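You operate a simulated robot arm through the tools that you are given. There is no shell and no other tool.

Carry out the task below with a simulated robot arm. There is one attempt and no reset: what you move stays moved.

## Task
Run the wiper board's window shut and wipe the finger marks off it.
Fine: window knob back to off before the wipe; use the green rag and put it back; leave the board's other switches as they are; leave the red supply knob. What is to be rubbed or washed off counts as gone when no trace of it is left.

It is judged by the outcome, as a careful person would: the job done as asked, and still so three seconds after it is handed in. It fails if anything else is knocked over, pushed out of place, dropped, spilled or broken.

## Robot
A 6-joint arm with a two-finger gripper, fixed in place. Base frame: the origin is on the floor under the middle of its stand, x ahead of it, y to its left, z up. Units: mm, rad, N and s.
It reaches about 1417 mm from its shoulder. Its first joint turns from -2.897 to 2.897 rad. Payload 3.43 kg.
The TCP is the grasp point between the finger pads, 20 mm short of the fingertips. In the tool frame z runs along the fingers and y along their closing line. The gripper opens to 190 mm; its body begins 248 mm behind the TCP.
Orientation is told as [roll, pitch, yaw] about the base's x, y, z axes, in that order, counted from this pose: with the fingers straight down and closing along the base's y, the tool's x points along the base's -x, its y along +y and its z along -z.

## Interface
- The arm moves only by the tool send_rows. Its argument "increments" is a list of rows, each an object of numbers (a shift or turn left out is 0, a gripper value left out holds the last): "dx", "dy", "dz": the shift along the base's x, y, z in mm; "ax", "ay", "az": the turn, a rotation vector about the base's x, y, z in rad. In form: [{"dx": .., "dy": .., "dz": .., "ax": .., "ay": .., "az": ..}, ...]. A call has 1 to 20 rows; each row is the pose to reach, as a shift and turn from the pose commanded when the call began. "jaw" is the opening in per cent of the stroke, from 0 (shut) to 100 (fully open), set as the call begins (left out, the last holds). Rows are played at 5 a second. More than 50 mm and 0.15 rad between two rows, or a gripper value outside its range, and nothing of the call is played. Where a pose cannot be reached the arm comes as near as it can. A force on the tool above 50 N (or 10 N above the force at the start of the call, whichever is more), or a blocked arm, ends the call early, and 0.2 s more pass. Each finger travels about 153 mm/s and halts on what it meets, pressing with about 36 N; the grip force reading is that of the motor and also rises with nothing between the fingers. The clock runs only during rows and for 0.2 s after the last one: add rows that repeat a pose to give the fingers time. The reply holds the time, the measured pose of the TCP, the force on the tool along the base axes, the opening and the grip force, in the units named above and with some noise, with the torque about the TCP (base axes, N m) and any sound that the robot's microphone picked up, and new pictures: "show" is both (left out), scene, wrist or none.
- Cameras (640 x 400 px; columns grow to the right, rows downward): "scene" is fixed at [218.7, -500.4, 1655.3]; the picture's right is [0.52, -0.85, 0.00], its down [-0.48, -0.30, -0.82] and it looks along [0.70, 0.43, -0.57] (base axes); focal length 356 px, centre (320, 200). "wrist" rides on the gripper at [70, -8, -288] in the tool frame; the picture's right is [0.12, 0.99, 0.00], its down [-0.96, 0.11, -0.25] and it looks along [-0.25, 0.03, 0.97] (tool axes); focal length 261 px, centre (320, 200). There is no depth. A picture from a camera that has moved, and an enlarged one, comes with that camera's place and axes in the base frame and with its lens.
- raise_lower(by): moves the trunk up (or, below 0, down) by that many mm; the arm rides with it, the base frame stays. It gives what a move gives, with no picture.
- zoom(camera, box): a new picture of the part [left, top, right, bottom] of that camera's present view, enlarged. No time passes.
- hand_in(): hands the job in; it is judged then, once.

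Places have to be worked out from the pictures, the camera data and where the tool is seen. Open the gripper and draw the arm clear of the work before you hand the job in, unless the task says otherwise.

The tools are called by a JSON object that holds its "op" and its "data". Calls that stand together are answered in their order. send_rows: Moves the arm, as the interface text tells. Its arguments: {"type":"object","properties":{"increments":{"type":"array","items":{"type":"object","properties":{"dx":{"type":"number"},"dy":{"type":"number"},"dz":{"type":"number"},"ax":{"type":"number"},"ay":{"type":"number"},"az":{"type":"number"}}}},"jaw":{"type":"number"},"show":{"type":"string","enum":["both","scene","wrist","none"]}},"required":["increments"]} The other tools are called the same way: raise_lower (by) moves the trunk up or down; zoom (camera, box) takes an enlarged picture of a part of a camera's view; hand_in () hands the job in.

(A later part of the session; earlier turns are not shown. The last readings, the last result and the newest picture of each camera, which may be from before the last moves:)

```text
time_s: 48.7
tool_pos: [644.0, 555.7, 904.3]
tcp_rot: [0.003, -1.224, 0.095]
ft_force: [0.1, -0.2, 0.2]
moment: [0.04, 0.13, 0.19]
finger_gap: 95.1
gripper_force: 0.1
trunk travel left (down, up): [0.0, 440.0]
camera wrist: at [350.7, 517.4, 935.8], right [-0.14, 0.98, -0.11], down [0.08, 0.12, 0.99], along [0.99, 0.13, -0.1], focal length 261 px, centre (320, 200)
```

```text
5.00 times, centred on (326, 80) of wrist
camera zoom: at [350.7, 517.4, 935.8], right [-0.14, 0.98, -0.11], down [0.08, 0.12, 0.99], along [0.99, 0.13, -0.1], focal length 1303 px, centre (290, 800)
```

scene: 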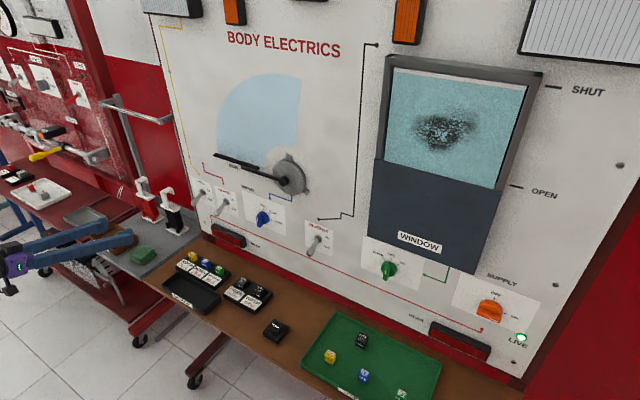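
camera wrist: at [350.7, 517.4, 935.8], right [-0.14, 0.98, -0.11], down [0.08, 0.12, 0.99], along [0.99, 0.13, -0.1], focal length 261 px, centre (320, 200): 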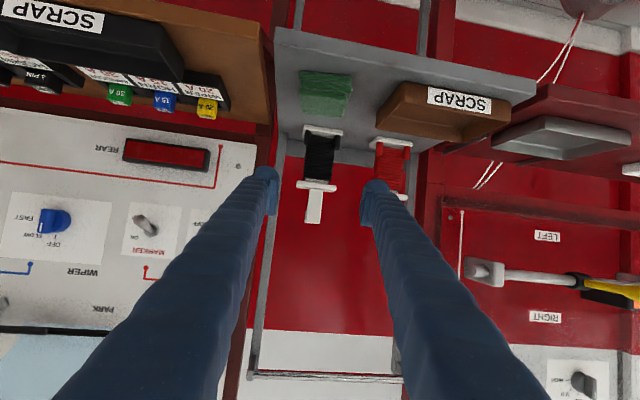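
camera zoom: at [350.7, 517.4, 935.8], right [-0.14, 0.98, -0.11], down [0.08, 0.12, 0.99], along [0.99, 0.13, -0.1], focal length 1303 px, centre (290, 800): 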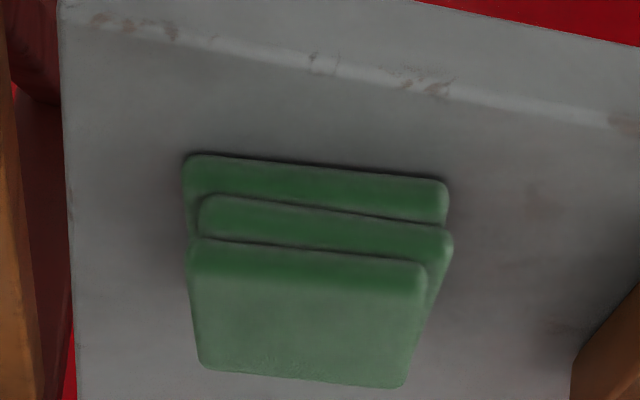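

The rag spans x≈666–735, z≈738–768, aligned with the tool within 0.02 rad. I move to just above it (TCP ≈(696,552,800)) and look again before the final descent.

{"op": "send_rows", "data": {"increments": [{"dx": 20, "dy": -1, "dz": -20}, {"dx": 40, "dy": -2, "dz": -45}, {"dx": 52, "dy": -3, "dz": -75}, {"dx": 52, "dy": -3, "dz": -102}, {"dx": 52, "dy": -3, "dz": -102}]}}

{"op": "zoom", "data": {"camera": "wrist", "box": [240, 100, 400, 200]}}

{"op": "zoom", "data": {"camera": "scene", "box": [80, 200, 208, 280]}}

```text
time_s: 49.9
tool_pos: [696.4, 552.9, 798.9]
tcp_rot: [-0.01, -1.219, 0.107]
ft_force: [-0.4, 0.1, 0.2]
moment: [0.03, -0.04, -0.03]
finger_gap: 94.9
gripper_force: 0.0
trunk travel left (down, up): [0.0, 440.0]
camera wrist: at [403.7, 514.5, 831.9], right [-0.14, 0.98, -0.11], down [0.09, 0.13, 0.99], along [0.99, 0.13, -0.1], focal length 261 px, centre (320, 200)
```

scene: 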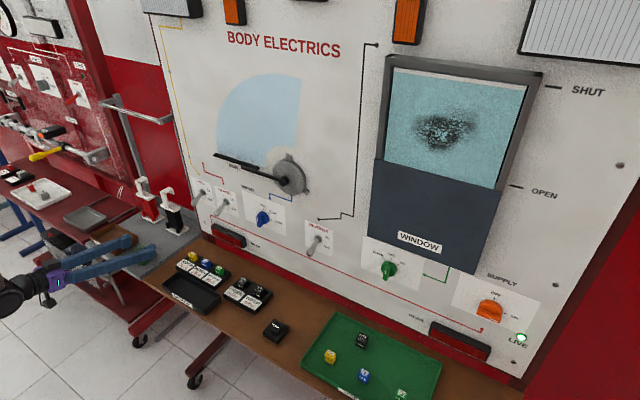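
wrist: 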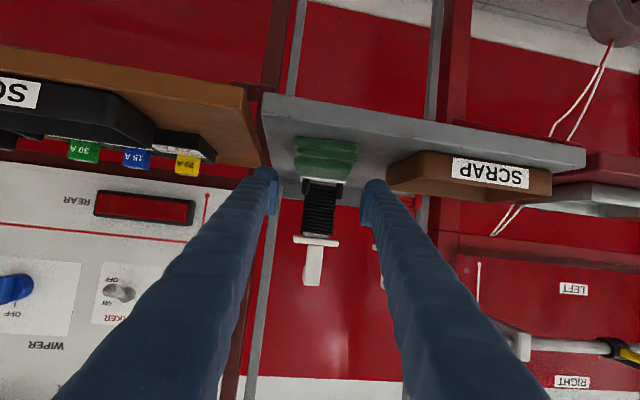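

```text
4.00 times, centred on (320, 150) of wrist
camera zoom: at [403.7, 514.5, 831.9], right [-0.14, 0.98, -0.11], down [0.09, 0.13, 0.99], along [0.99, 0.13, -0.1], focal length 1043 px, centre (320, 400)
```

zoom: 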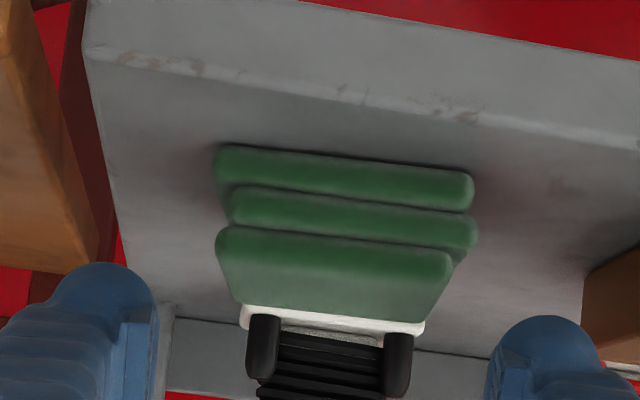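

```text
5.00 times, centred on (144, 240) of scene
camera zoom: at [218.7, -500.4, 1655.3], right [0.52, -0.85, 0.0], down [-0.48, -0.3, -0.82], along [0.7, 0.43, -0.57], focal length 1782 px, centre (1200, 0)
```

zoom: 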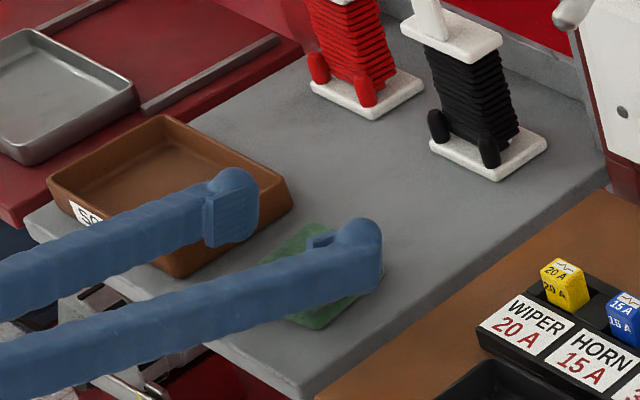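

The rag's centreline is about 1.5 mm toward -y of the tool axis, and the tray rim is close to the +y finger. I narrow the jaw to ~86 mm, shift slightly and descend to z≈772.

{"op": "send_rows", "data": {"increments": [{"dy": -1.5}, {"dy": -1.5, "dz": -10}, {"dy": -1.5, "dz": -20}, {"dy": -1.5, "dz": -27}], "jaw": 45}}

{"op": "zoom", "data": {"camera": "wrist", "box": [240, 120, 400, 220]}}

{"op": "zoom", "data": {"camera": "scene", "box": [80, 200, 208, 280]}}

```text
time_s: 50.9
tool_pos: [696.3, 550.6, 772.2]
tcp_rot: [-0.012, -1.221, 0.105]
ft_force: [0.0, -0.5, -0.2]
moment: [-0.01, -0.02, 0.06]
finger_gap: 85.2
gripper_force: 0.0
trunk travel left (down, up): [0.0, 440.0]
camera wrist: at [403.7, 513.3, 805.0], right [-0.14, 0.98, -0.11], down [0.09, 0.13, 0.99], along [0.99, 0.13, -0.1], focal length 261 px, centre (320, 200)
```

scene: 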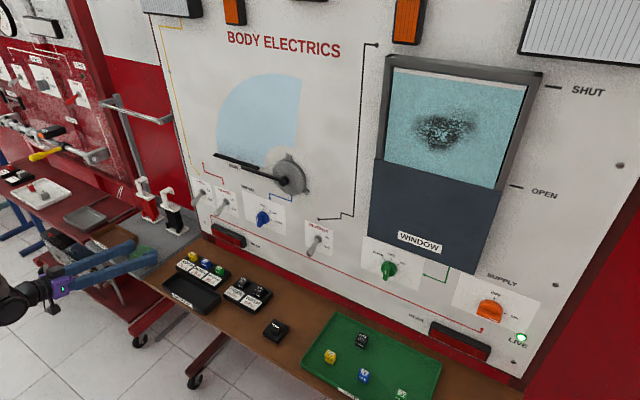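
wrist: 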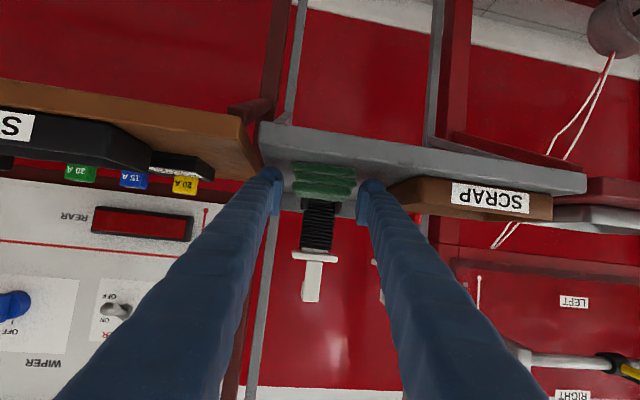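

```text
4.00 times, centred on (320, 170) of wrist
camera zoom: at [403.7, 513.3, 805.0], right [-0.14, 0.98, -0.11], down [0.09, 0.13, 0.99], along [0.99, 0.13, -0.1], focal length 1043 px, centre (320, 320)
```

zoom: 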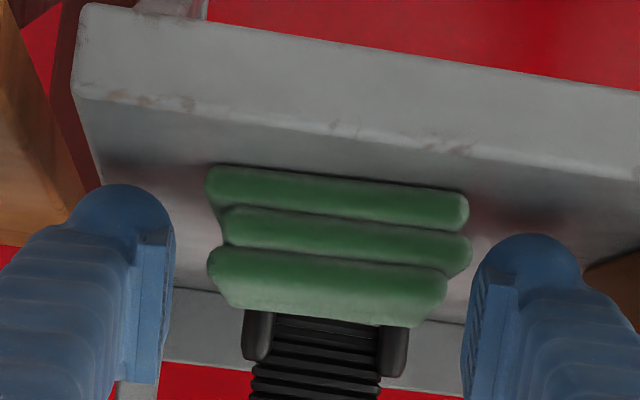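

```text
5.00 times, centred on (144, 240) of scene
camera zoom: at [218.7, -500.4, 1655.3], right [0.52, -0.85, 0.0], down [-0.48, -0.3, -0.82], along [0.7, 0.43, -0.57], focal length 1782 px, centre (1200, 0)
```

zoom: 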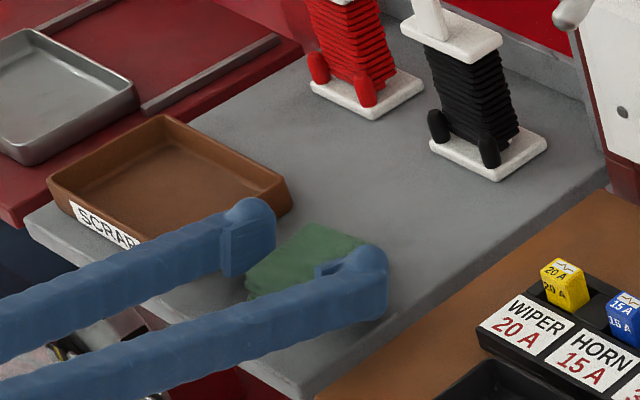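

The rounded finger foot would reach the table before the pads get low enough at this 20° tilt, so a flatter tool is better. I rise a little and flatten to about 12° tilt, checking that the arm can hold that pose.

{"op": "send_rows", "data": {"increments": [{"dz": 8}, {"dz": 16, "ax": 0.007, "ay": -0.07}, {"dz": 18, "ax": 0.0145, "ay": -0.135}, {"dz": 18, "ax": 0.0145, "ay": -0.135}], "show": "wrist"}}

```text
time_s: 51.9
tool_pos: [702.8, 564.5, 800.3]
tcp_rot: [-0.071, -1.35, 0.156]
ft_force: [0.0, 0.8, -0.2]
moment: [-0.01, -0.03, 0.03]
finger_gap: 85.4
gripper_force: 0.1
out of reach, approached as far as the arm can: row 2, 3, 4
trunk travel left (down, up): [0.0, 440.0]
camera wrist: at [407.5, 529.0, 794.0], right [-0.11, 0.98, -0.13], down [-0.04, 0.13, 0.99], along [0.99, 0.12, 0.03], focal length 261 px, centre (320, 200)
```

wrist: 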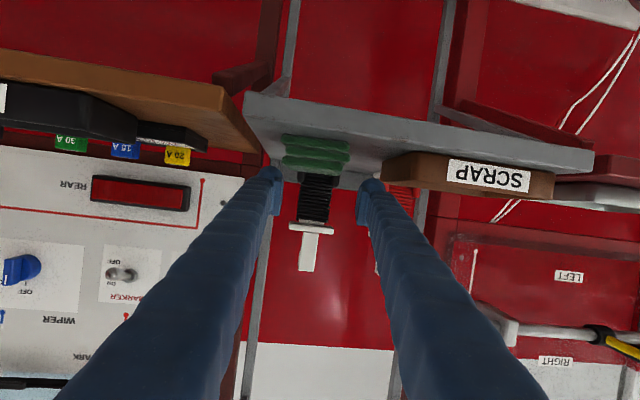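

A 12° tilt is beyond the arm's fold limit here. I return to the 20° tilt above the rag.

{"op": "send_rows", "data": {"increments": [{"dx": -2, "dy": -5, "ay": 0.045}, {"dx": -4, "dy": -10, "ay": 0.09, "az": 0.004}, {"dx": -5, "dy": -13.5, "ay": 0.13, "az": 0.007}, {"dx": -5, "dy": -13.5, "ay": 0.13, "az": 0.007}], "show": "wrist"}}

{"op": "zoom", "data": {"camera": "scene", "box": [80, 200, 208, 280]}}

{"op": "zoom", "data": {"camera": "wrist", "box": [240, 100, 400, 200]}}

```text
time_s: 52.9
tool_pos: [697.4, 550.9, 799.7]
tcp_rot: [0.035, -1.226, 0.071]
ft_force: [0.1, -0.5, 0.4]
moment: [0.0, 0.05, 0.03]
finger_gap: 85.3
gripper_force: 0.1
trunk travel left (down, up): [0.0, 440.0]
camera wrist: at [404.9, 510.4, 830.5], right [-0.14, 0.98, -0.1], down [0.08, 0.11, 0.99], along [0.99, 0.13, -0.1], focal length 261 px, centre (320, 200)
```

wrist: 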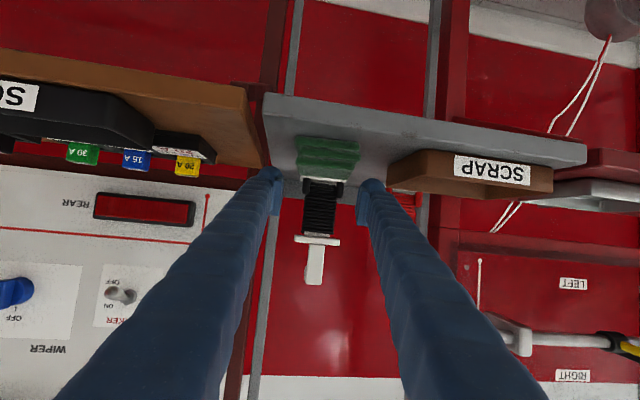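

```text
5.00 times, centred on (144, 240) of scene
camera zoom: at [218.7, -500.4, 1655.3], right [0.52, -0.85, 0.0], down [-0.48, -0.3, -0.82], along [0.7, 0.43, -0.57], focal length 1782 px, centre (1200, 0)
```

zoom: 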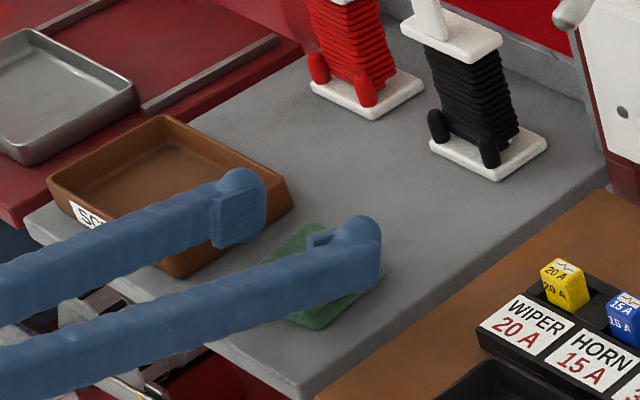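

```text
4.00 times, centred on (320, 150) of wrist
camera zoom: at [404.9, 510.4, 830.5], right [-0.14, 0.98, -0.1], down [0.08, 0.11, 0.99], along [0.99, 0.13, -0.1], focal length 1043 px, centre (320, 400)
```

zoom: 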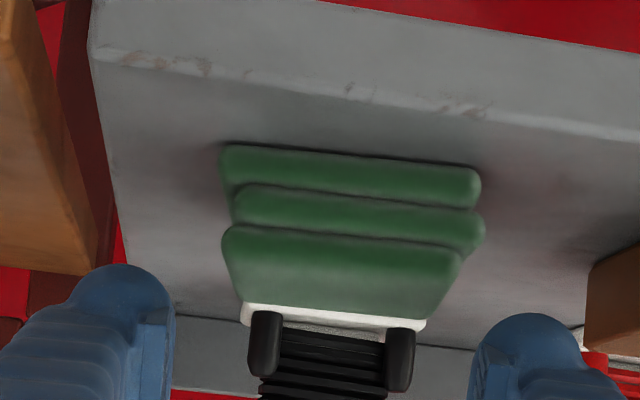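

Rag and tray are still in place. The rag's centreline is ~6 mm to +y of the tool axis; I shift +4 mm, narrow the jaw to ~80 mm to stay clear of the tray rim, and descend to z≈774.

{"op": "send_rows", "data": {"increments": [{"dy": 4}, {"dy": 4, "dz": -10}, {"dy": 4, "dz": -20}, {"dy": 4, "dz": -26}], "jaw": 42, "show": "wrist"}}

{"op": "zoom", "data": {"camera": "wrist", "box": [240, 120, 400, 220]}}

```text
time_s: 53.9
tool_pos: [697.2, 555.0, 773.3]
tcp_rot: [0.012, -1.221, 0.091]
ft_force: [0.1, 0.2, -0.2]
moment: [0.02, 0.03, 0.03]
finger_gap: 79.9
gripper_force: 0.0
trunk travel left (down, up): [0.0, 440.0]
camera wrist: at [405.3, 517.3, 806.1], right [-0.14, 0.98, -0.11], down [0.08, 0.12, 0.99], along [0.99, 0.13, -0.1], focal length 261 px, centre (320, 200)
```

wrist: 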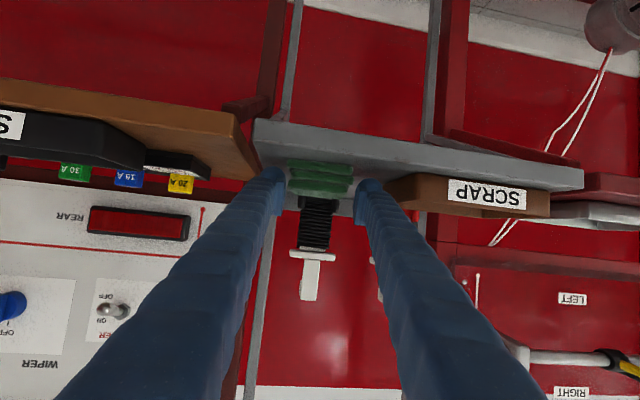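

```text
4.00 times, centred on (320, 170) of wrist
camera zoom: at [405.3, 517.3, 806.1], right [-0.14, 0.98, -0.11], down [0.08, 0.12, 0.99], along [0.99, 0.13, -0.1], focal length 1043 px, centre (320, 320)
```

zoom: 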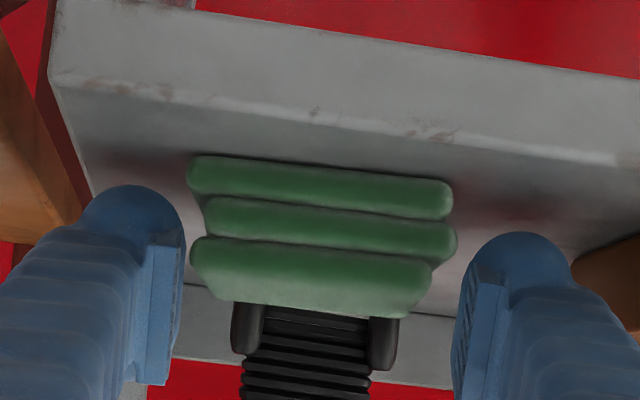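

Now the rag is well centred between the pads. I descend in small steps until the finger feet just touch the table.

{"op": "send_rows", "data": {"increments": [{"dz": -2}, {"dz": -4}], "show": "none"}}

```text
time_s: 54.5
tool_pos: [698.0, 555.9, 771.8]
tcp_rot: [0.009, -1.221, 0.092]
ft_force: [-1.2, 0.0, -0.7]
moment: [-0.02, 0.0, 0.03]
finger_gap: 79.9
gripper_force: 0.1
trunk travel left (down, up): [0.0, 440.0]
```

No contact yet. I go down another 3 mm.

{"op": "send_rows", "data": {"increments": [{"dz": -1.5}, {"dz": -3}, {"dz": -3}], "show": "none"}}

```text
time_s: 55.3
tool_pos: [698.2, 554.9, 770.2]
tcp_rot: [0.007, -1.222, 0.092]
ft_force: [0.0, 0.2, 0.3]
moment: [0.01, 0.0, -0.02]
finger_gap: 79.7
gripper_force: 0.1
out of reach, approached as far as the arm can: row 1, 2, 3
trunk travel left (down, up): [0.0, 440.0]
```

The fold limit is reached again; moving 4 mm forward while descending should allow it.

{"op": "send_rows", "data": {"increments": [{"dx": 3, "ay": 0.015}, {"dx": 5, "dz": -2, "ay": 0.025}, {"dx": 6, "dz": -4, "ay": 0.03}, {"dx": 6, "dz": -4, "ay": 0.03}], "show": "none"}}

{"op": "zoom", "data": {"camera": "wrist", "box": [240, 120, 400, 220]}}

{"op": "zoom", "data": {"camera": "scene", "box": [100, 210, 196, 270]}}

```text
time_s: 56.3
tool_pos: [705.0, 557.3, 766.4]
tcp_rot: [0.037, -1.195, 0.067]
ft_force: [-0.7, -0.2, 0.8]
moment: [-0.01, 0.02, -0.01]
finger_gap: 79.5
gripper_force: 0.0
trunk travel left (down, up): [0.0, 440.0]
```

```text
4.00 times, centred on (320, 170) of wrist
camera zoom: at [412.8, 517.4, 805.7], right [-0.14, 0.98, -0.1], down [0.11, 0.11, 0.99], along [0.98, 0.13, -0.13], focal length 1043 px, centre (320, 320)
```

zoom: 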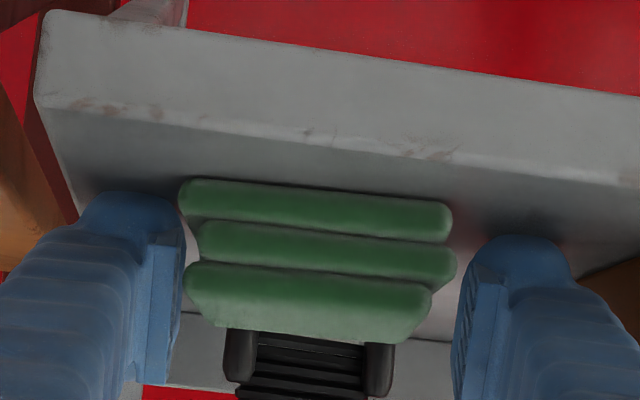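

```text
6.67 times, centred on (148, 240) of scene
camera zoom: at [218.7, -500.4, 1655.3], right [0.52, -0.85, 0.0], down [-0.48, -0.3, -0.82], along [0.7, 0.43, -0.57], focal length 2377 px, centre (1467, -67)
```

zoom: 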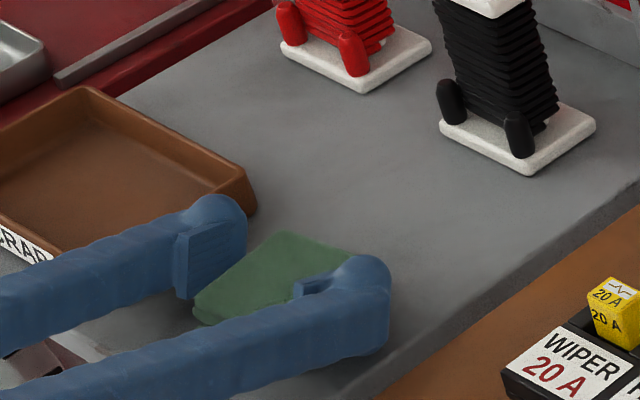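

Reached z≈766 without contact. I try another 4 mm lower.

{"op": "send_rows", "data": {"increments": [{"dz": -1.5}, {"dz": -3, "dx": 1}, {"dz": -4, "dx": 1}], "show": "none"}}

```text
time_s: 57.1
tool_pos: [705.1, 557.4, 766.3]
tcp_rot: [0.035, -1.198, 0.07]
ft_force: [-13.8, -0.2, 23.9]
moment: [-1.24, 0.18, -0.69]
finger_gap: 80.6
gripper_force: 1.0
trunk travel left (down, up): [0.0, 440.0]
```

The -y finger touches the table at z≈766 (24 N). I back up slightly to relieve that and close on the rag.

{"op": "send_rows", "data": {"increments": [{"dz": 3}, {"dz": 5}], "show": "none"}}

{"op": "send_rows", "data": {"increments": [{}, {}, {}, {}], "jaw": 0, "show": "wrist"}}

{"op": "zoom", "data": {"camera": "wrist", "box": [240, 120, 400, 220]}}

{"op": "zoom", "data": {"camera": "scene", "box": [100, 210, 196, 270]}}

```text
time_s: 57.7
tool_pos: [703.7, 557.2, 764.6]
tcp_rot: [0.037, -1.194, 0.066]
ft_force: [-6.6, 1.2, 6.0]
moment: [-0.31, 0.12, -0.31]
finger_gap: 79.2
gripper_force: 0.0
trunk travel left (down, up): [0.0, 440.0]
```

```text
time_s: 58.7
tool_pos: [705.4, 556.2, 766.9]
tcp_rot: [0.038, -1.196, 0.068]
ft_force: [0.1, 0.4, 0.0]
moment: [0.02, -0.05, 0.01]
finger_gap: 70.4
gripper_force: 36.8
trunk travel left (down, up): [0.0, 440.0]
camera wrist: at [413.9, 517.2, 806.0], right [-0.15, 0.98, -0.1], down [0.11, 0.11, 0.99], along [0.98, 0.13, -0.13], focal length 261 px, centre (320, 200)
```

wrist: 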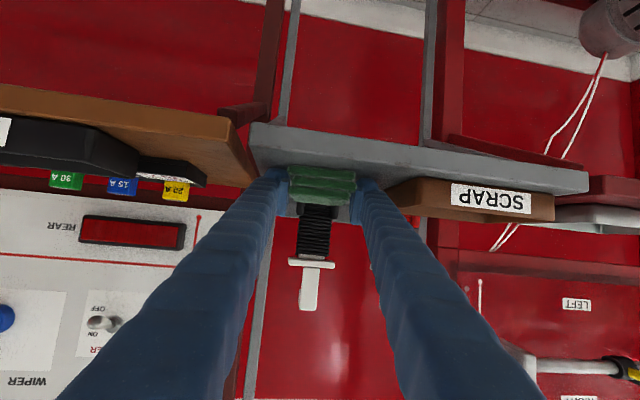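

```text
4.00 times, centred on (320, 170) of wrist
camera zoom: at [413.9, 517.2, 806.0], right [-0.15, 0.98, -0.1], down [0.11, 0.11, 0.99], along [0.98, 0.13, -0.13], focal length 1043 px, centre (320, 320)
```

zoom: 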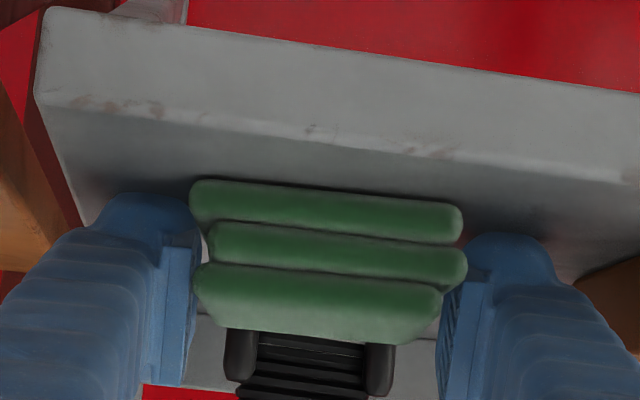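

```text
6.67 times, centred on (148, 240) of scene
camera zoom: at [218.7, -500.4, 1655.3], right [0.52, -0.85, 0.0], down [-0.48, -0.3, -0.82], along [0.7, 0.43, -0.57], focal length 2377 px, centre (1467, -67)
```

zoom: 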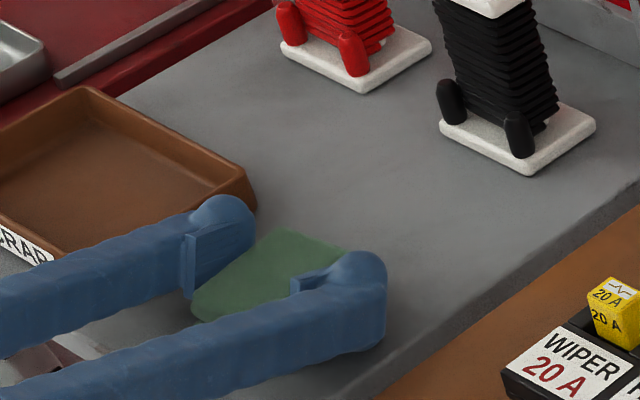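

Gripped at 70.4 mm. I lift very slowly by 12 mm and check the gap.

{"op": "send_rows", "data": {"increments": [{"dz": 1}, {"dz": 2}, {"dz": 4}, {"dz": 6}, {"dz": 9}, {"dz": 12}], "show": "wrist"}}

{"op": "zoom", "data": {"camera": "wrist", "box": [240, 120, 400, 220]}}

```text
time_s: 60.1
tool_pos: [705.1, 555.8, 779.6]
tcp_rot: [0.041, -1.195, 0.064]
ft_force: [0.3, 0.2, -1.3]
moment: [0.01, 0.0, 0.01]
finger_gap: 70.6
gripper_force: 36.2
trunk travel left (down, up): [0.0, 440.0]
camera wrist: at [413.9, 516.9, 818.4], right [-0.15, 0.98, -0.1], down [0.11, 0.11, 0.99], along [0.98, 0.13, -0.13], focal length 261 px, centre (320, 200)
```

wrist: 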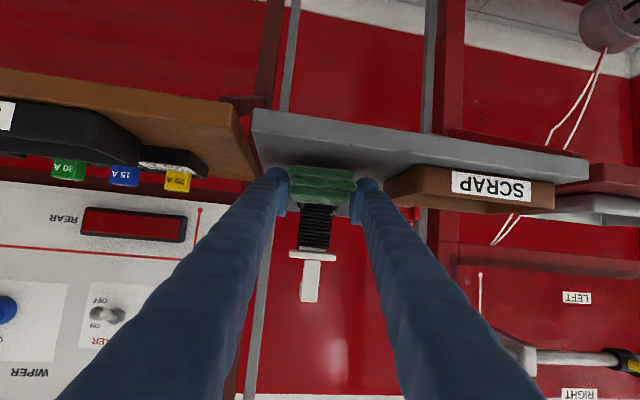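

```text
4.00 times, centred on (320, 170) of wrist
camera zoom: at [413.9, 516.9, 818.4], right [-0.15, 0.98, -0.1], down [0.11, 0.11, 0.99], along [0.98, 0.13, -0.13], focal length 1043 px, centre (320, 320)
```

zoom: 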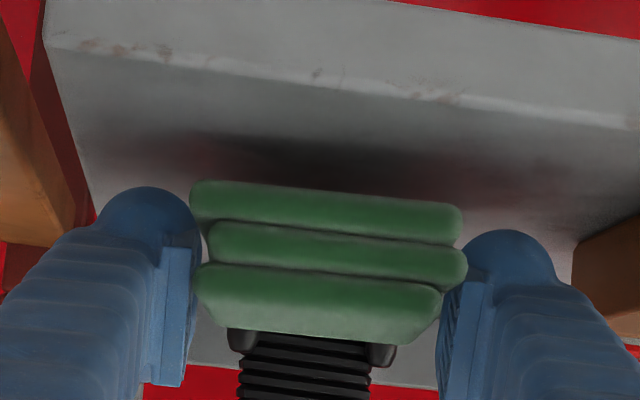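

The rag comes up with the gripper (gap steady at 70.6). I lift it further to z≈980 and slightly back, smoothly.

{"op": "send_rows", "data": {"increments": [{"dz": 15}, {"dz": 35}, {"dz": 60, "dx": -3}, {"dz": 90, "dx": -8}, {"dz": 120, "dx": -13}, {"dz": 150, "dx": -18}, {"dz": 180, "dx": -22}, {"dz": 200, "dx": -25}]}}

{"op": "zoom", "data": {"camera": "wrist", "box": [240, 120, 400, 220]}}

```text
time_s: 62.1
tool_pos: [687.7, 540.0, 924.1]
tcp_rot: [-0.112, -1.155, 0.185]
ft_force: [-0.2, -0.5, -0.4]
moment: [0.0, -0.07, 0.01]
finger_gap: 70.7
gripper_force: 36.1
trunk travel left (down, up): [0.0, 440.0]
stopped in row 8: the arm was blocked; the commanded pose is now the measured one
camera wrist: at [397.1, 508.4, 975.8], right [-0.13, 0.98, -0.15], down [0.15, 0.17, 0.97], along [0.98, 0.11, -0.17], focal length 261 px, centre (320, 200)
```

scene: 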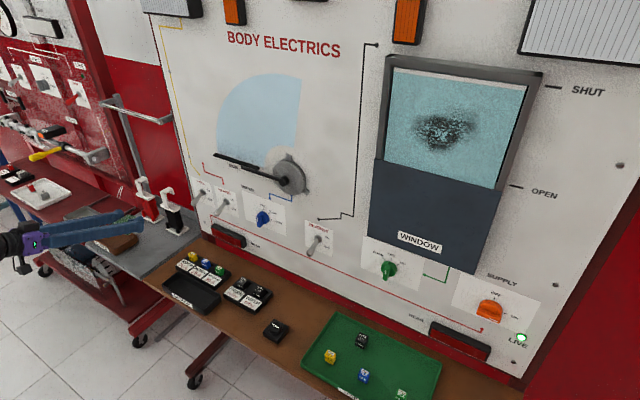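
wrist: 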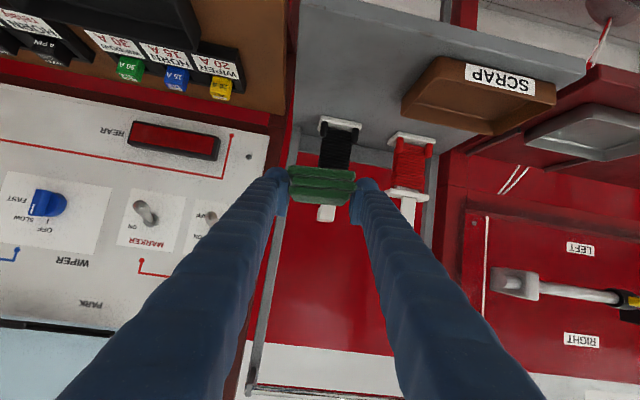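

```text
4.00 times, centred on (320, 170) of wrist
camera zoom: at [397.1, 508.4, 975.8], right [-0.13, 0.98, -0.15], down [0.15, 0.17, 0.97], along [0.98, 0.11, -0.17], focal length 1043 px, centre (320, 320)
```

zoom: 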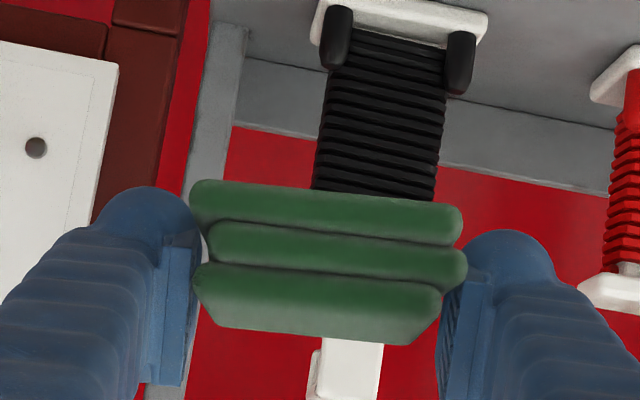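

The rag is held well, but the arm got blocked near (688,540,924), probably a joint limit. I try moving toward -y, back toward the middle, before rising further.

{"op": "send_rows", "data": {"increments": [{"dy": -15}, {"dy": -35}, {"dy": -60}, {"dy": -90}], "show": "scene"}}

```text
time_s: 63.1
tool_pos: [685.5, 451.6, 932.1]
tcp_rot: [-0.095, -1.161, 0.175]
ft_force: [-1.2, -0.8, -1.3]
moment: [-0.04, 0.0, 0.01]
finger_gap: 70.6
gripper_force: 36.1
trunk travel left (down, up): [0.0, 440.0]
```

scene: 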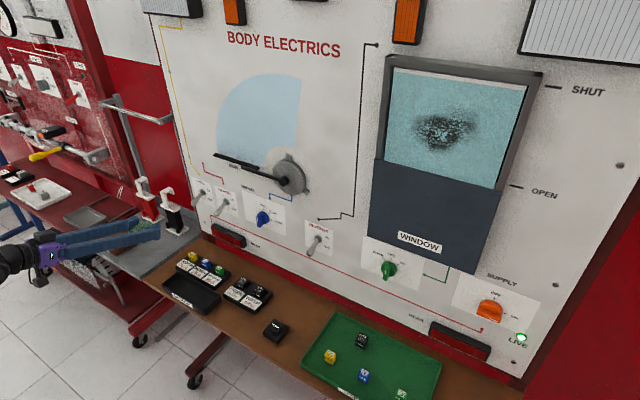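

That moved freely. I continue diagonally toward -y and upward with the arm, keeping the board at a distance.

{"op": "send_rows", "data": {"increments": [{"dy": -25, "dz": 20}, {"dy": -50, "dz": 40}, {"dy": -75, "dz": 60}, {"dy": -100, "dz": 80}, {"dy": -125, "dz": 100}, {"dy": -150, "dz": 120}], "show": "scene"}}

```text
time_s: 64.5
tool_pos: [686.3, 300.9, 1046.4]
tcp_rot: [-0.107, -1.156, 0.182]
ft_force: [0.8, 0.4, -0.4]
moment: [-0.08, -0.06, -0.12]
finger_gap: 70.5
gripper_force: 36.2
trunk travel left (down, up): [0.0, 440.0]
```

scene: 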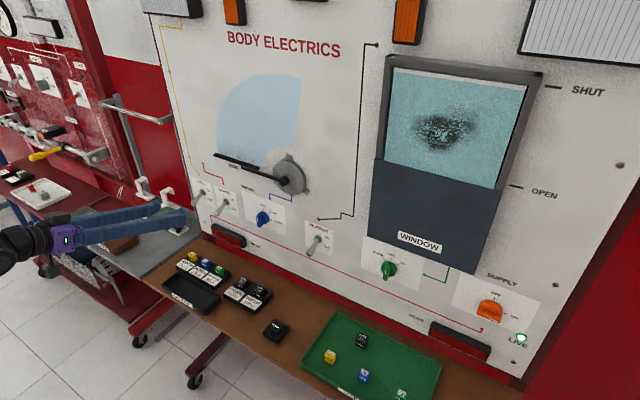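

Still holding the rag well. I continue toward the window side, straightening yaw and tilt on the way.

{"op": "send_rows", "data": {"increments": [{"dy": -40, "dz": 20, "ax": 0.005, "ay": -0.005, "az": -0.01}, {"dy": -80, "dz": 40, "ax": 0.011, "ay": -0.009, "az": -0.021}, {"dy": -120, "dz": 60, "ax": 0.016, "ay": -0.014, "az": -0.031}, {"dy": -160, "dz": 80, "ax": 0.021, "ay": -0.018, "az": -0.042}, {"dy": -200, "dz": 100, "ax": 0.027, "ay": -0.023, "az": -0.052}, {"dy": -240, "dz": 120, "ax": 0.032, "ay": -0.028, "az": -0.063}, {"dy": -280, "dz": 140, "ax": 0.038, "ay": -0.032, "az": -0.073}, {"dy": -320, "dz": 160, "ax": 0.043, "ay": -0.037, "az": -0.084}], "show": "scene"}}

```text
time_s: 66.3
tool_pos: [686.4, 21.9, 1195.4]
tcp_rot: [-0.011, -1.198, 0.002]
ft_force: [0.5, -0.1, -0.7]
moment: [-0.02, -0.02, -0.01]
finger_gap: 71.0
gripper_force: 35.5
out of reach, approached as far as the arm can: row 7, 8
trunk travel left (down, up): [0.0, 440.0]
```

scene: 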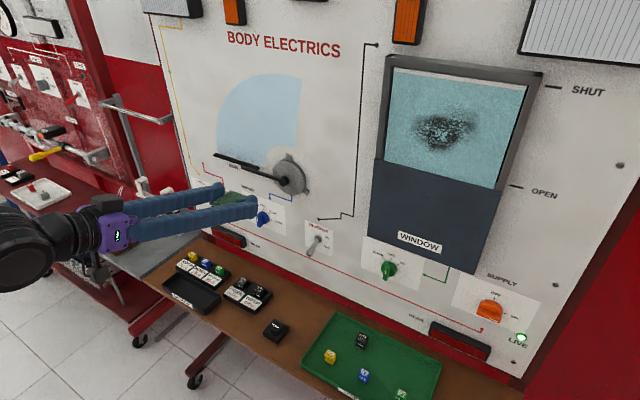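

The tool straightened, but close to the base the arm again limits motion. I move forward ~85 mm (rag front then ≈800, still clear of the board) and up before crossing further.

{"op": "send_rows", "data": {"increments": [{"dx": 25, "dz": 25}, {"dx": 50, "dz": 50}, {"dx": 75, "dz": 75}, {"dx": 85, "dz": 110}, {"dx": 85, "dz": 140}], "show": "scene"}}

```text
time_s: 67.5
tool_pos: [774.4, 17.5, 1328.1]
tcp_rot: [-0.269, -1.197, 0.287]
ft_force: [-0.6, -0.3, -1.7]
moment: [0.0, -0.08, -0.01]
finger_gap: 70.5
gripper_force: 36.0
out of reach, approached as far as the arm can: row 5
trunk travel left (down, up): [0.0, 440.0]
```

scene: 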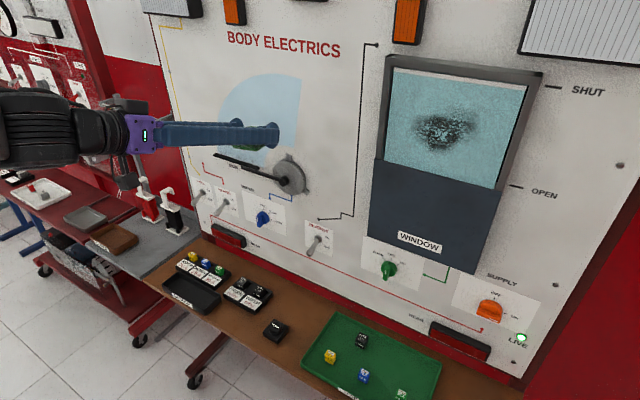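

The binding limit appears to be the last joint (tool roll) when crossing high in front of the base. I go back lower while pitching the tool to vertical, a posture that crossed this zone without trouble before.

{"op": "send_rows", "data": {"increments": [{"dx": -12, "dy": 6, "dz": -32, "ax": 0.007, "ay": 0.1344, "az": -0.01}, {"dx": -24, "dy": 12, "dz": -64, "ax": 0.0141, "ay": 0.2688, "az": -0.02}, {"dx": -36, "dy": 18, "dz": -96, "ax": 0.0211, "ay": 0.4032, "az": -0.03}, {"dx": -48, "dy": 24, "dz": -128, "ax": 0.0282, "ay": 0.5376, "az": -0.04}, {"dx": -60, "dy": 30, "dz": -160, "ax": 0.0352, "ay": 0.672, "az": -0.05}, {"dx": -72, "dy": 36, "dz": -192, "ax": 0.0423, "ay": 0.8064, "az": -0.06}, {"dx": -84, "dy": 42, "dz": -224, "ax": 0.0493, "ay": 0.9408, "az": -0.07}, {"dx": -96, "dy": 48, "dz": -256, "ax": 0.0564, "ay": 1.0752, "az": -0.08}, {"dx": -110, "dy": 54, "dz": -288, "ax": 0.0634, "ay": 1.2096, "az": -0.0901}]}}

```text
time_s: 69.5
tool_pos: [662.8, 71.6, 1036.5]
tcp_rot: [0.0, 0.012, -0.103]
ft_force: [0.5, -0.5, 0.7]
moment: [0.01, 0.03, -0.03]
finger_gap: 70.4
gripper_force: 36.0
out of reach, approached as far as the arm can: row 1
trunk travel left (down, up): [0.0, 440.0]
camera wrist: at [595.8, 68.9, 1324.7], right [-0.02, 1.0, 0.0], down [0.97, 0.01, 0.23], along [0.23, 0.01, -0.97], focal length 261 px, centre (320, 200)
```

scene: 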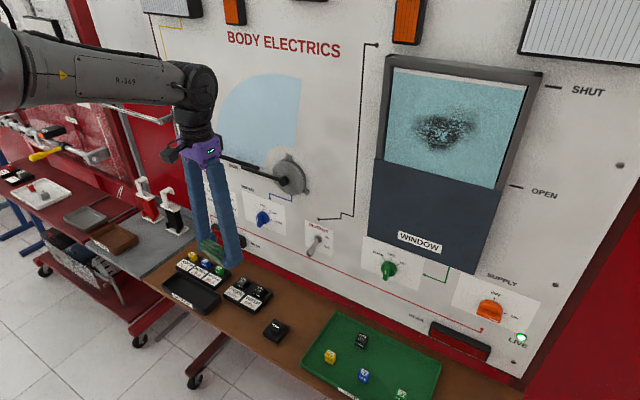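
wrist: 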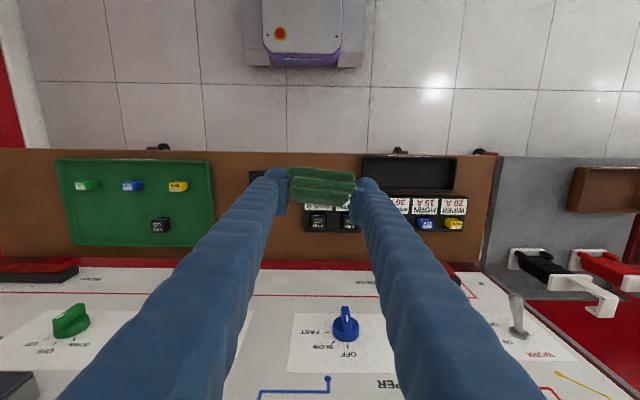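

Vertical at (663,72,1037) with the rag still firmly held. Now I cross to y≈-300 while pitching up again to 21° below horizontal, the reverse of the path that worked before.

{"op": "send_rows", "data": {"increments": [{"dx": 9.7, "dy": -37.2, "dz": -3.6, "ax": -0.0062, "ay": -0.1211, "az": 0.009}, {"dx": 19.4, "dy": -74.4, "dz": -7.2, "ax": -0.0125, "ay": -0.2422, "az": 0.018}, {"dx": 29.1, "dy": -111.6, "dz": -10.8, "ax": -0.0187, "ay": -0.3633, "az": 0.027}, {"dx": 38.8, "dy": -148.8, "dz": -14.4, "ax": -0.025, "ay": -0.4844, "az": 0.036}, {"dx": 48.5, "dy": -186, "dz": -18, "ax": -0.0312, "ay": -0.6055, "az": 0.0451}, {"dx": 58.2, "dy": -223.2, "dz": -21.6, "ax": -0.0374, "ay": -0.7265, "az": 0.0541}, {"dx": 67.9, "dy": -260.4, "dz": -25.2, "ax": -0.0437, "ay": -0.8476, "az": 0.0631}, {"dx": 77.6, "dy": -297.6, "dz": -28.8, "ax": -0.0499, "ay": -0.9687, "az": 0.0721}, {"dx": 87.3, "dy": -334.8, "dz": -32.4, "ax": -0.0562, "ay": -1.0898, "az": 0.0811}, {"dx": 97, "dy": -372, "dz": -36, "ax": -0.0624, "ay": -1.2109, "az": 0.0901}]}}

```text
time_s: 71.7
tool_pos: [758.4, -294.0, 998.6]
tcp_rot: [0.346, -1.172, -0.357]
ft_force: [0.6, -3.3, 1.2]
moment: [0.05, 0.32, 0.6]
finger_gap: 70.7
gripper_force: 35.7
trunk travel left (down, up): [0.0, 440.0]
camera wrist: at [463.8, -298.1, 1038.1], right [-0.01, 1.0, 0.02], down [0.12, -0.02, 0.99], along [0.99, 0.01, -0.12], focal length 261 px, centre (320, 200)
```

scene: 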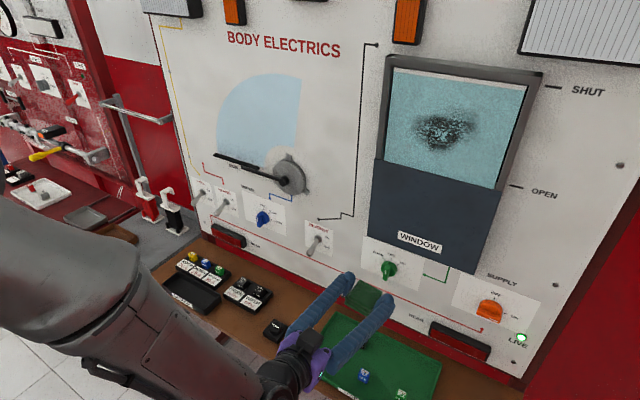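
wrist: 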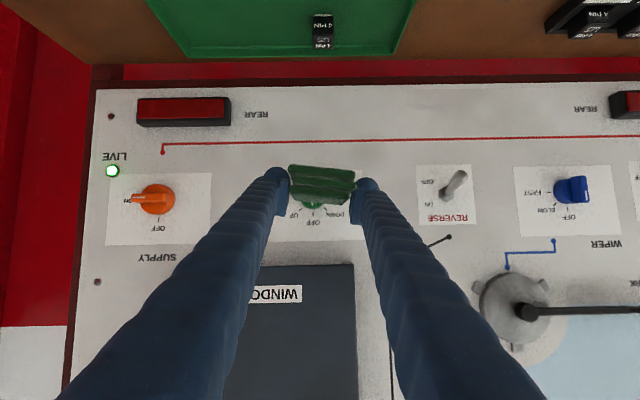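

The rag is now in front of the lower board with clearance. I hold briefly to see whether the remaining roll (~0.13) settles.

{"op": "send_rows", "data": {"increments": [{}, {}, {}], "show": "none"}}

```text
time_s: 72.5
tool_pos: [759.0, -299.9, 999.0]
tcp_rot: [0.003, -1.201, 0.0]
ft_force: [-0.4, 0.4, -1.3]
moment: [-0.01, 0.03, -0.03]
finger_gap: 70.7
gripper_force: 36.2
trunk travel left (down, up): [0.0, 440.0]
```

It settled squarely at (759,-300,999) with 21° tilt. I shift to y≈-362 and raise the trunk by 380 mm to bring the rag in front of the pane.

{"op": "send_rows", "data": {"increments": [{"dy": -20}, {"dy": -42}, {"dy": -62}], "show": "none"}}

{"op": "raise_lower", "data": {"by": 380}}

{"op": "zoom", "data": {"camera": "wrist", "box": [0, 0, 640, 400]}}

{"op": "zoom", "data": {"camera": "scene", "box": [0, 0, 640, 400]}}

```text
time_s: 73.3
tool_pos: [757.7, -363.0, 1001.0]
tcp_rot: [0.001, -1.2, -0.002]
ft_force: [-0.3, -0.1, -0.4]
moment: [0.0, 0.05, 0.0]
finger_gap: 70.7
gripper_force: 36.2
trunk travel left (down, up): [0.0, 440.0]
```

```text
time_s: 76.9
tool_pos: [759.5, -362.3, 1381.3]
tcp_rot: [0.004, -1.199, -0.004]
ft_force: [-0.1, 0.0, -0.2]
moment: [-0.01, -0.02, 0.01]
finger_gap: 70.9
gripper_force: 36.0
trunk travel left (down, up): [-380.0, 60.0]
```

```text
1.00 times, centred on (320, 200) of wrist (not enlarged: the box is as wide or as high as the picture)
camera zoom: at [465.0, -371.6, 1419.1], right [-0.04, 0.99, -0.11], down [0.12, 0.11, 0.99], along [0.99, 0.03, -0.12], focal length 261 px, centre (320, 200)
```

zoom: 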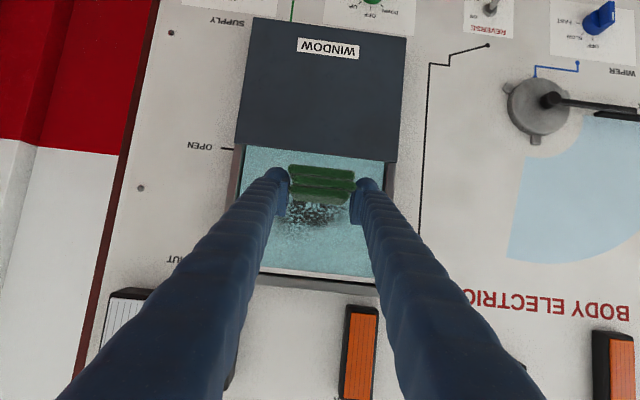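

```text
1.00 times, centred on (320, 200) of scene (not enlarged: the box is as wide or as high as the picture)
camera zoom: at [218.7, -500.4, 1655.3], right [0.52, -0.85, 0.0], down [-0.48, -0.3, -0.82], along [0.7, 0.43, -0.57], focal length 356 px, centre (320, 200)
```

zoom: 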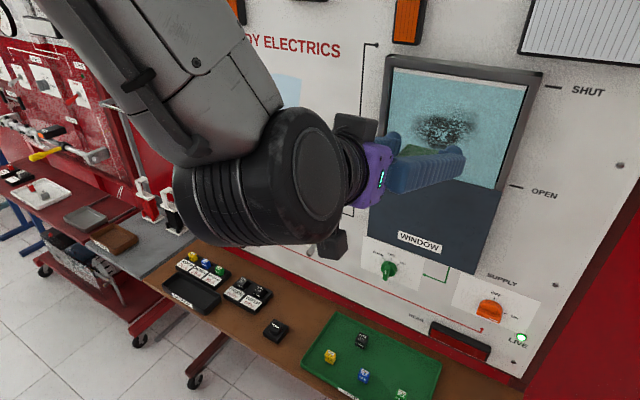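

The rag sits in front of the pane with the smudge just behind it. I zoom to locate the smudge and the frame's inner edges precisely.

{"op": "zoom", "data": {"camera": "wrist", "box": [216, 130, 408, 300]}}

{"op": "zoom", "data": {"camera": "scene", "box": [360, 40, 560, 200]}}

```text
2.35 times, centred on (312, 215) of wrist
camera zoom: at [465.0, -371.6, 1419.1], right [-0.04, 0.99, -0.11], down [0.12, 0.11, 0.99], along [0.99, 0.03, -0.12], focal length 613 px, centre (339, 165)
```

zoom: 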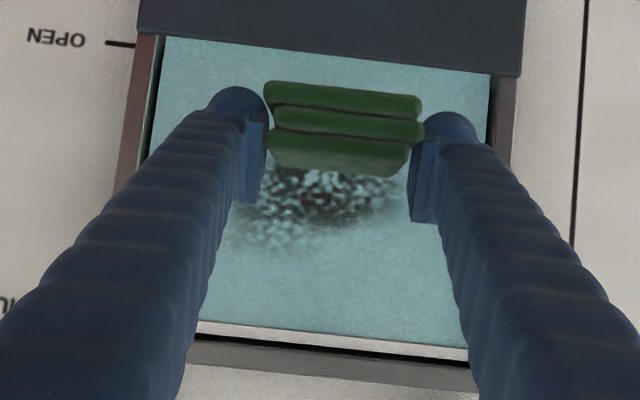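

```text
2.50 times, centred on (460, 120) of scene
camera zoom: at [218.7, -500.4, 1655.3], right [0.52, -0.85, 0.0], down [-0.48, -0.3, -0.82], along [0.7, 0.43, -0.57], focal length 891 px, centre (-30, 400)
```

zoom: 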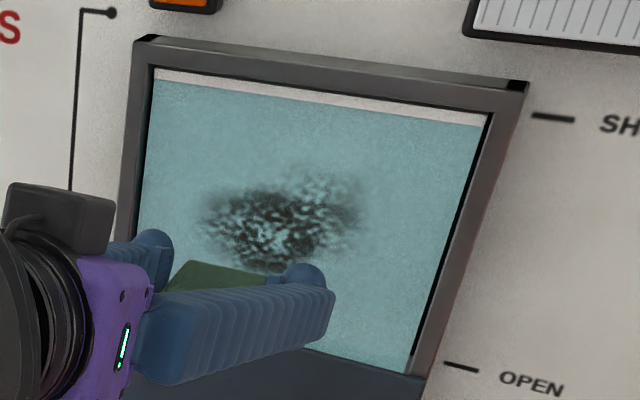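

The pane spans y≈-490…-259, z≈1289…1482, and the smudge y≈-430…-298, z≈1325…1435. I approach the glass at the smudge centre in small steps, watching the force.

{"op": "send_rows", "data": {"increments": [{"dx": 20, "dz": 10}, {"dx": 40, "dz": 15}, {"dx": 60, "dz": 15}, {"dx": 72, "dz": 15}, {"dx": 80, "dz": 15}], "show": "both"}}

{"op": "zoom", "data": {"camera": "scene", "box": [360, 40, 560, 200]}}

```text
time_s: 78.1
tool_pos: [835.9, -362.1, 1396.1]
tcp_rot: [0.003, -1.201, -0.003]
ft_force: [-18.0, 1.2, 0.8]
moment: [0.05, 0.16, 0.44]
finger_gap: 70.7
gripper_force: 35.4
trunk travel left (down, up): [-380.0, 60.0]
camera wrist: at [542.5, -371.5, 1435.3], right [-0.04, 0.99, -0.11], down [0.12, 0.11, 0.99], along [0.99, 0.03, -0.12], focal length 261 px, centre (320, 200)
```

scene: 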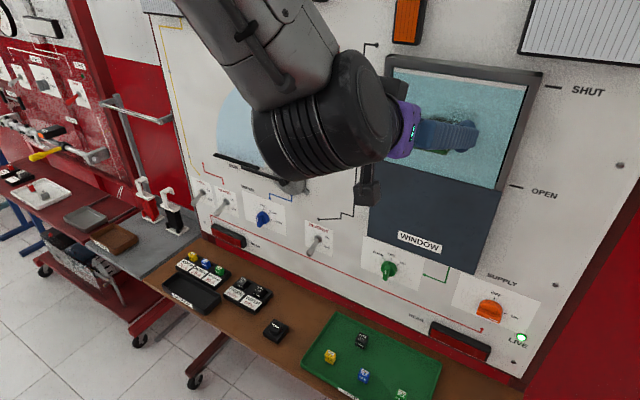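
wrist: 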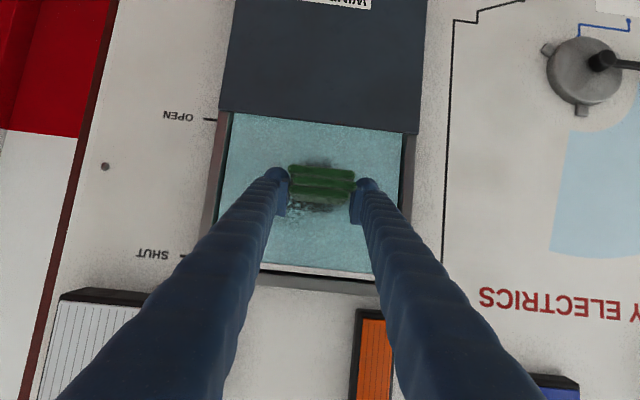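

```text
2.50 times, centred on (460, 120) of scene
camera zoom: at [218.7, -500.4, 1655.3], right [0.52, -0.85, 0.0], down [-0.48, -0.3, -0.82], along [0.7, 0.43, -0.57], focal length 891 px, centre (-30, 400)
```

zoom: 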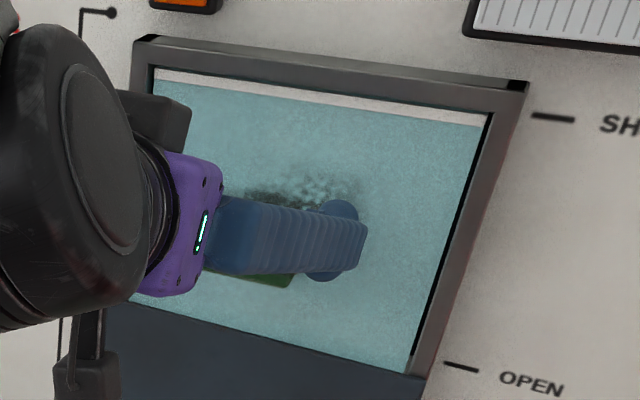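

The rag touches the glass at TCP x≈836 with 18 N, so the pane is near x≈866. I begin with horizontal strokes at this height and see how the smudge responds.

{"op": "send_rows", "data": {"increments": [{"dy": 10}, {"dy": 22}, {"dy": 8}, {"dy": -6}, {"dy": -20}, {"dy": -34}, {"dy": -48}, {"dy": -34}, {"dy": -20}, {"dy": -6}, {"dy": 8}, {"dy": 22}]}}

{"op": "zoom", "data": {"camera": "scene", "box": [360, 40, 560, 200]}}

{"op": "zoom", "data": {"camera": "wrist", "box": [216, 100, 408, 290]}}

```text
time_s: 80.7
tool_pos: [836.9, -339.7, 1396.5]
tcp_rot: [0.003, -1.2, -0.003]
ft_force: [-20.2, -3.4, 1.0]
moment: [-0.12, 0.08, -0.07]
finger_gap: 70.6
gripper_force: 35.7
trunk travel left (down, up): [-380.0, 60.0]
camera wrist: at [542.8, -349.5, 1434.8], right [-0.04, 0.99, -0.11], down [0.12, 0.11, 0.99], along [0.99, 0.03, -0.12], focal length 261 px, centre (320, 200)
```

scene: 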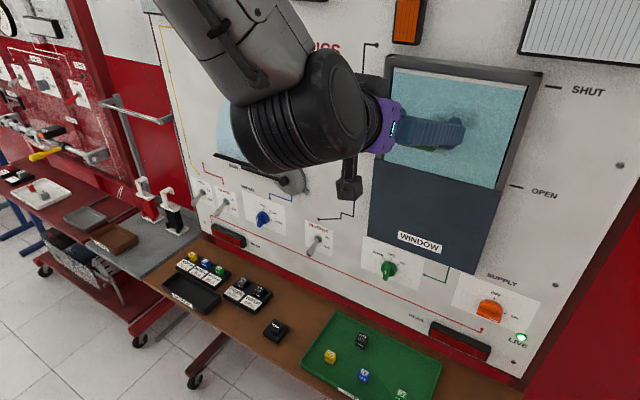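
wrist: 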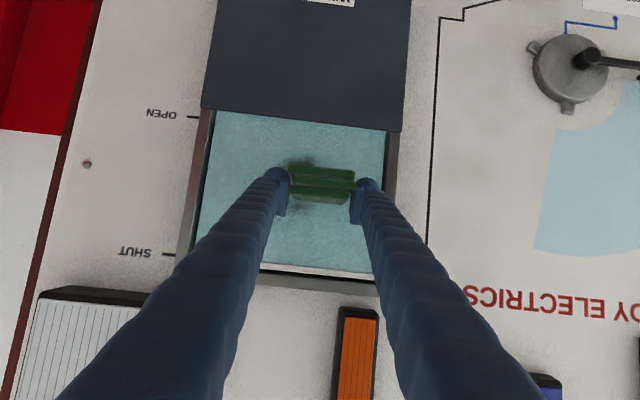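

```text
2.50 times, centred on (460, 120) of scene
camera zoom: at [218.7, -500.4, 1655.3], right [0.52, -0.85, 0.0], down [-0.48, -0.3, -0.82], along [0.7, 0.43, -0.57], focal length 891 px, centre (-30, 400)
```

zoom: 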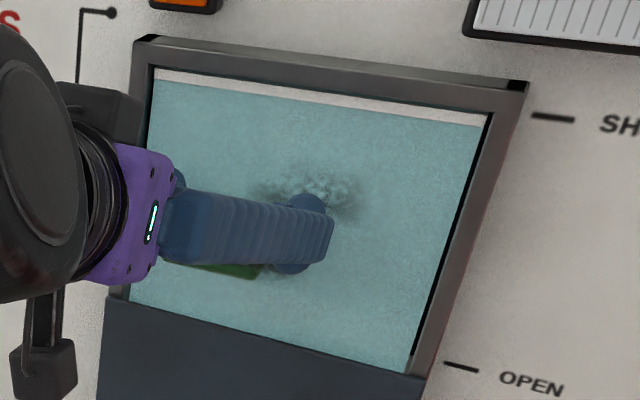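

```text
2.11 times, centred on (312, 195) of wrist
camera zoom: at [542.8, -349.5, 1434.8], right [-0.04, 0.99, -0.11], down [0.12, 0.11, 0.99], along [0.99, 0.03, -0.12], focal length 549 px, centre (337, 210)
```

zoom: 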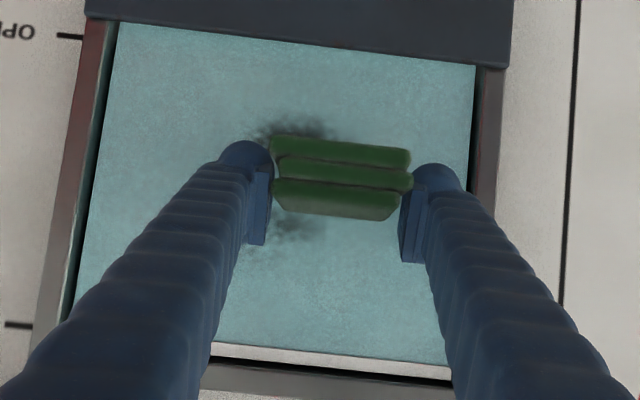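

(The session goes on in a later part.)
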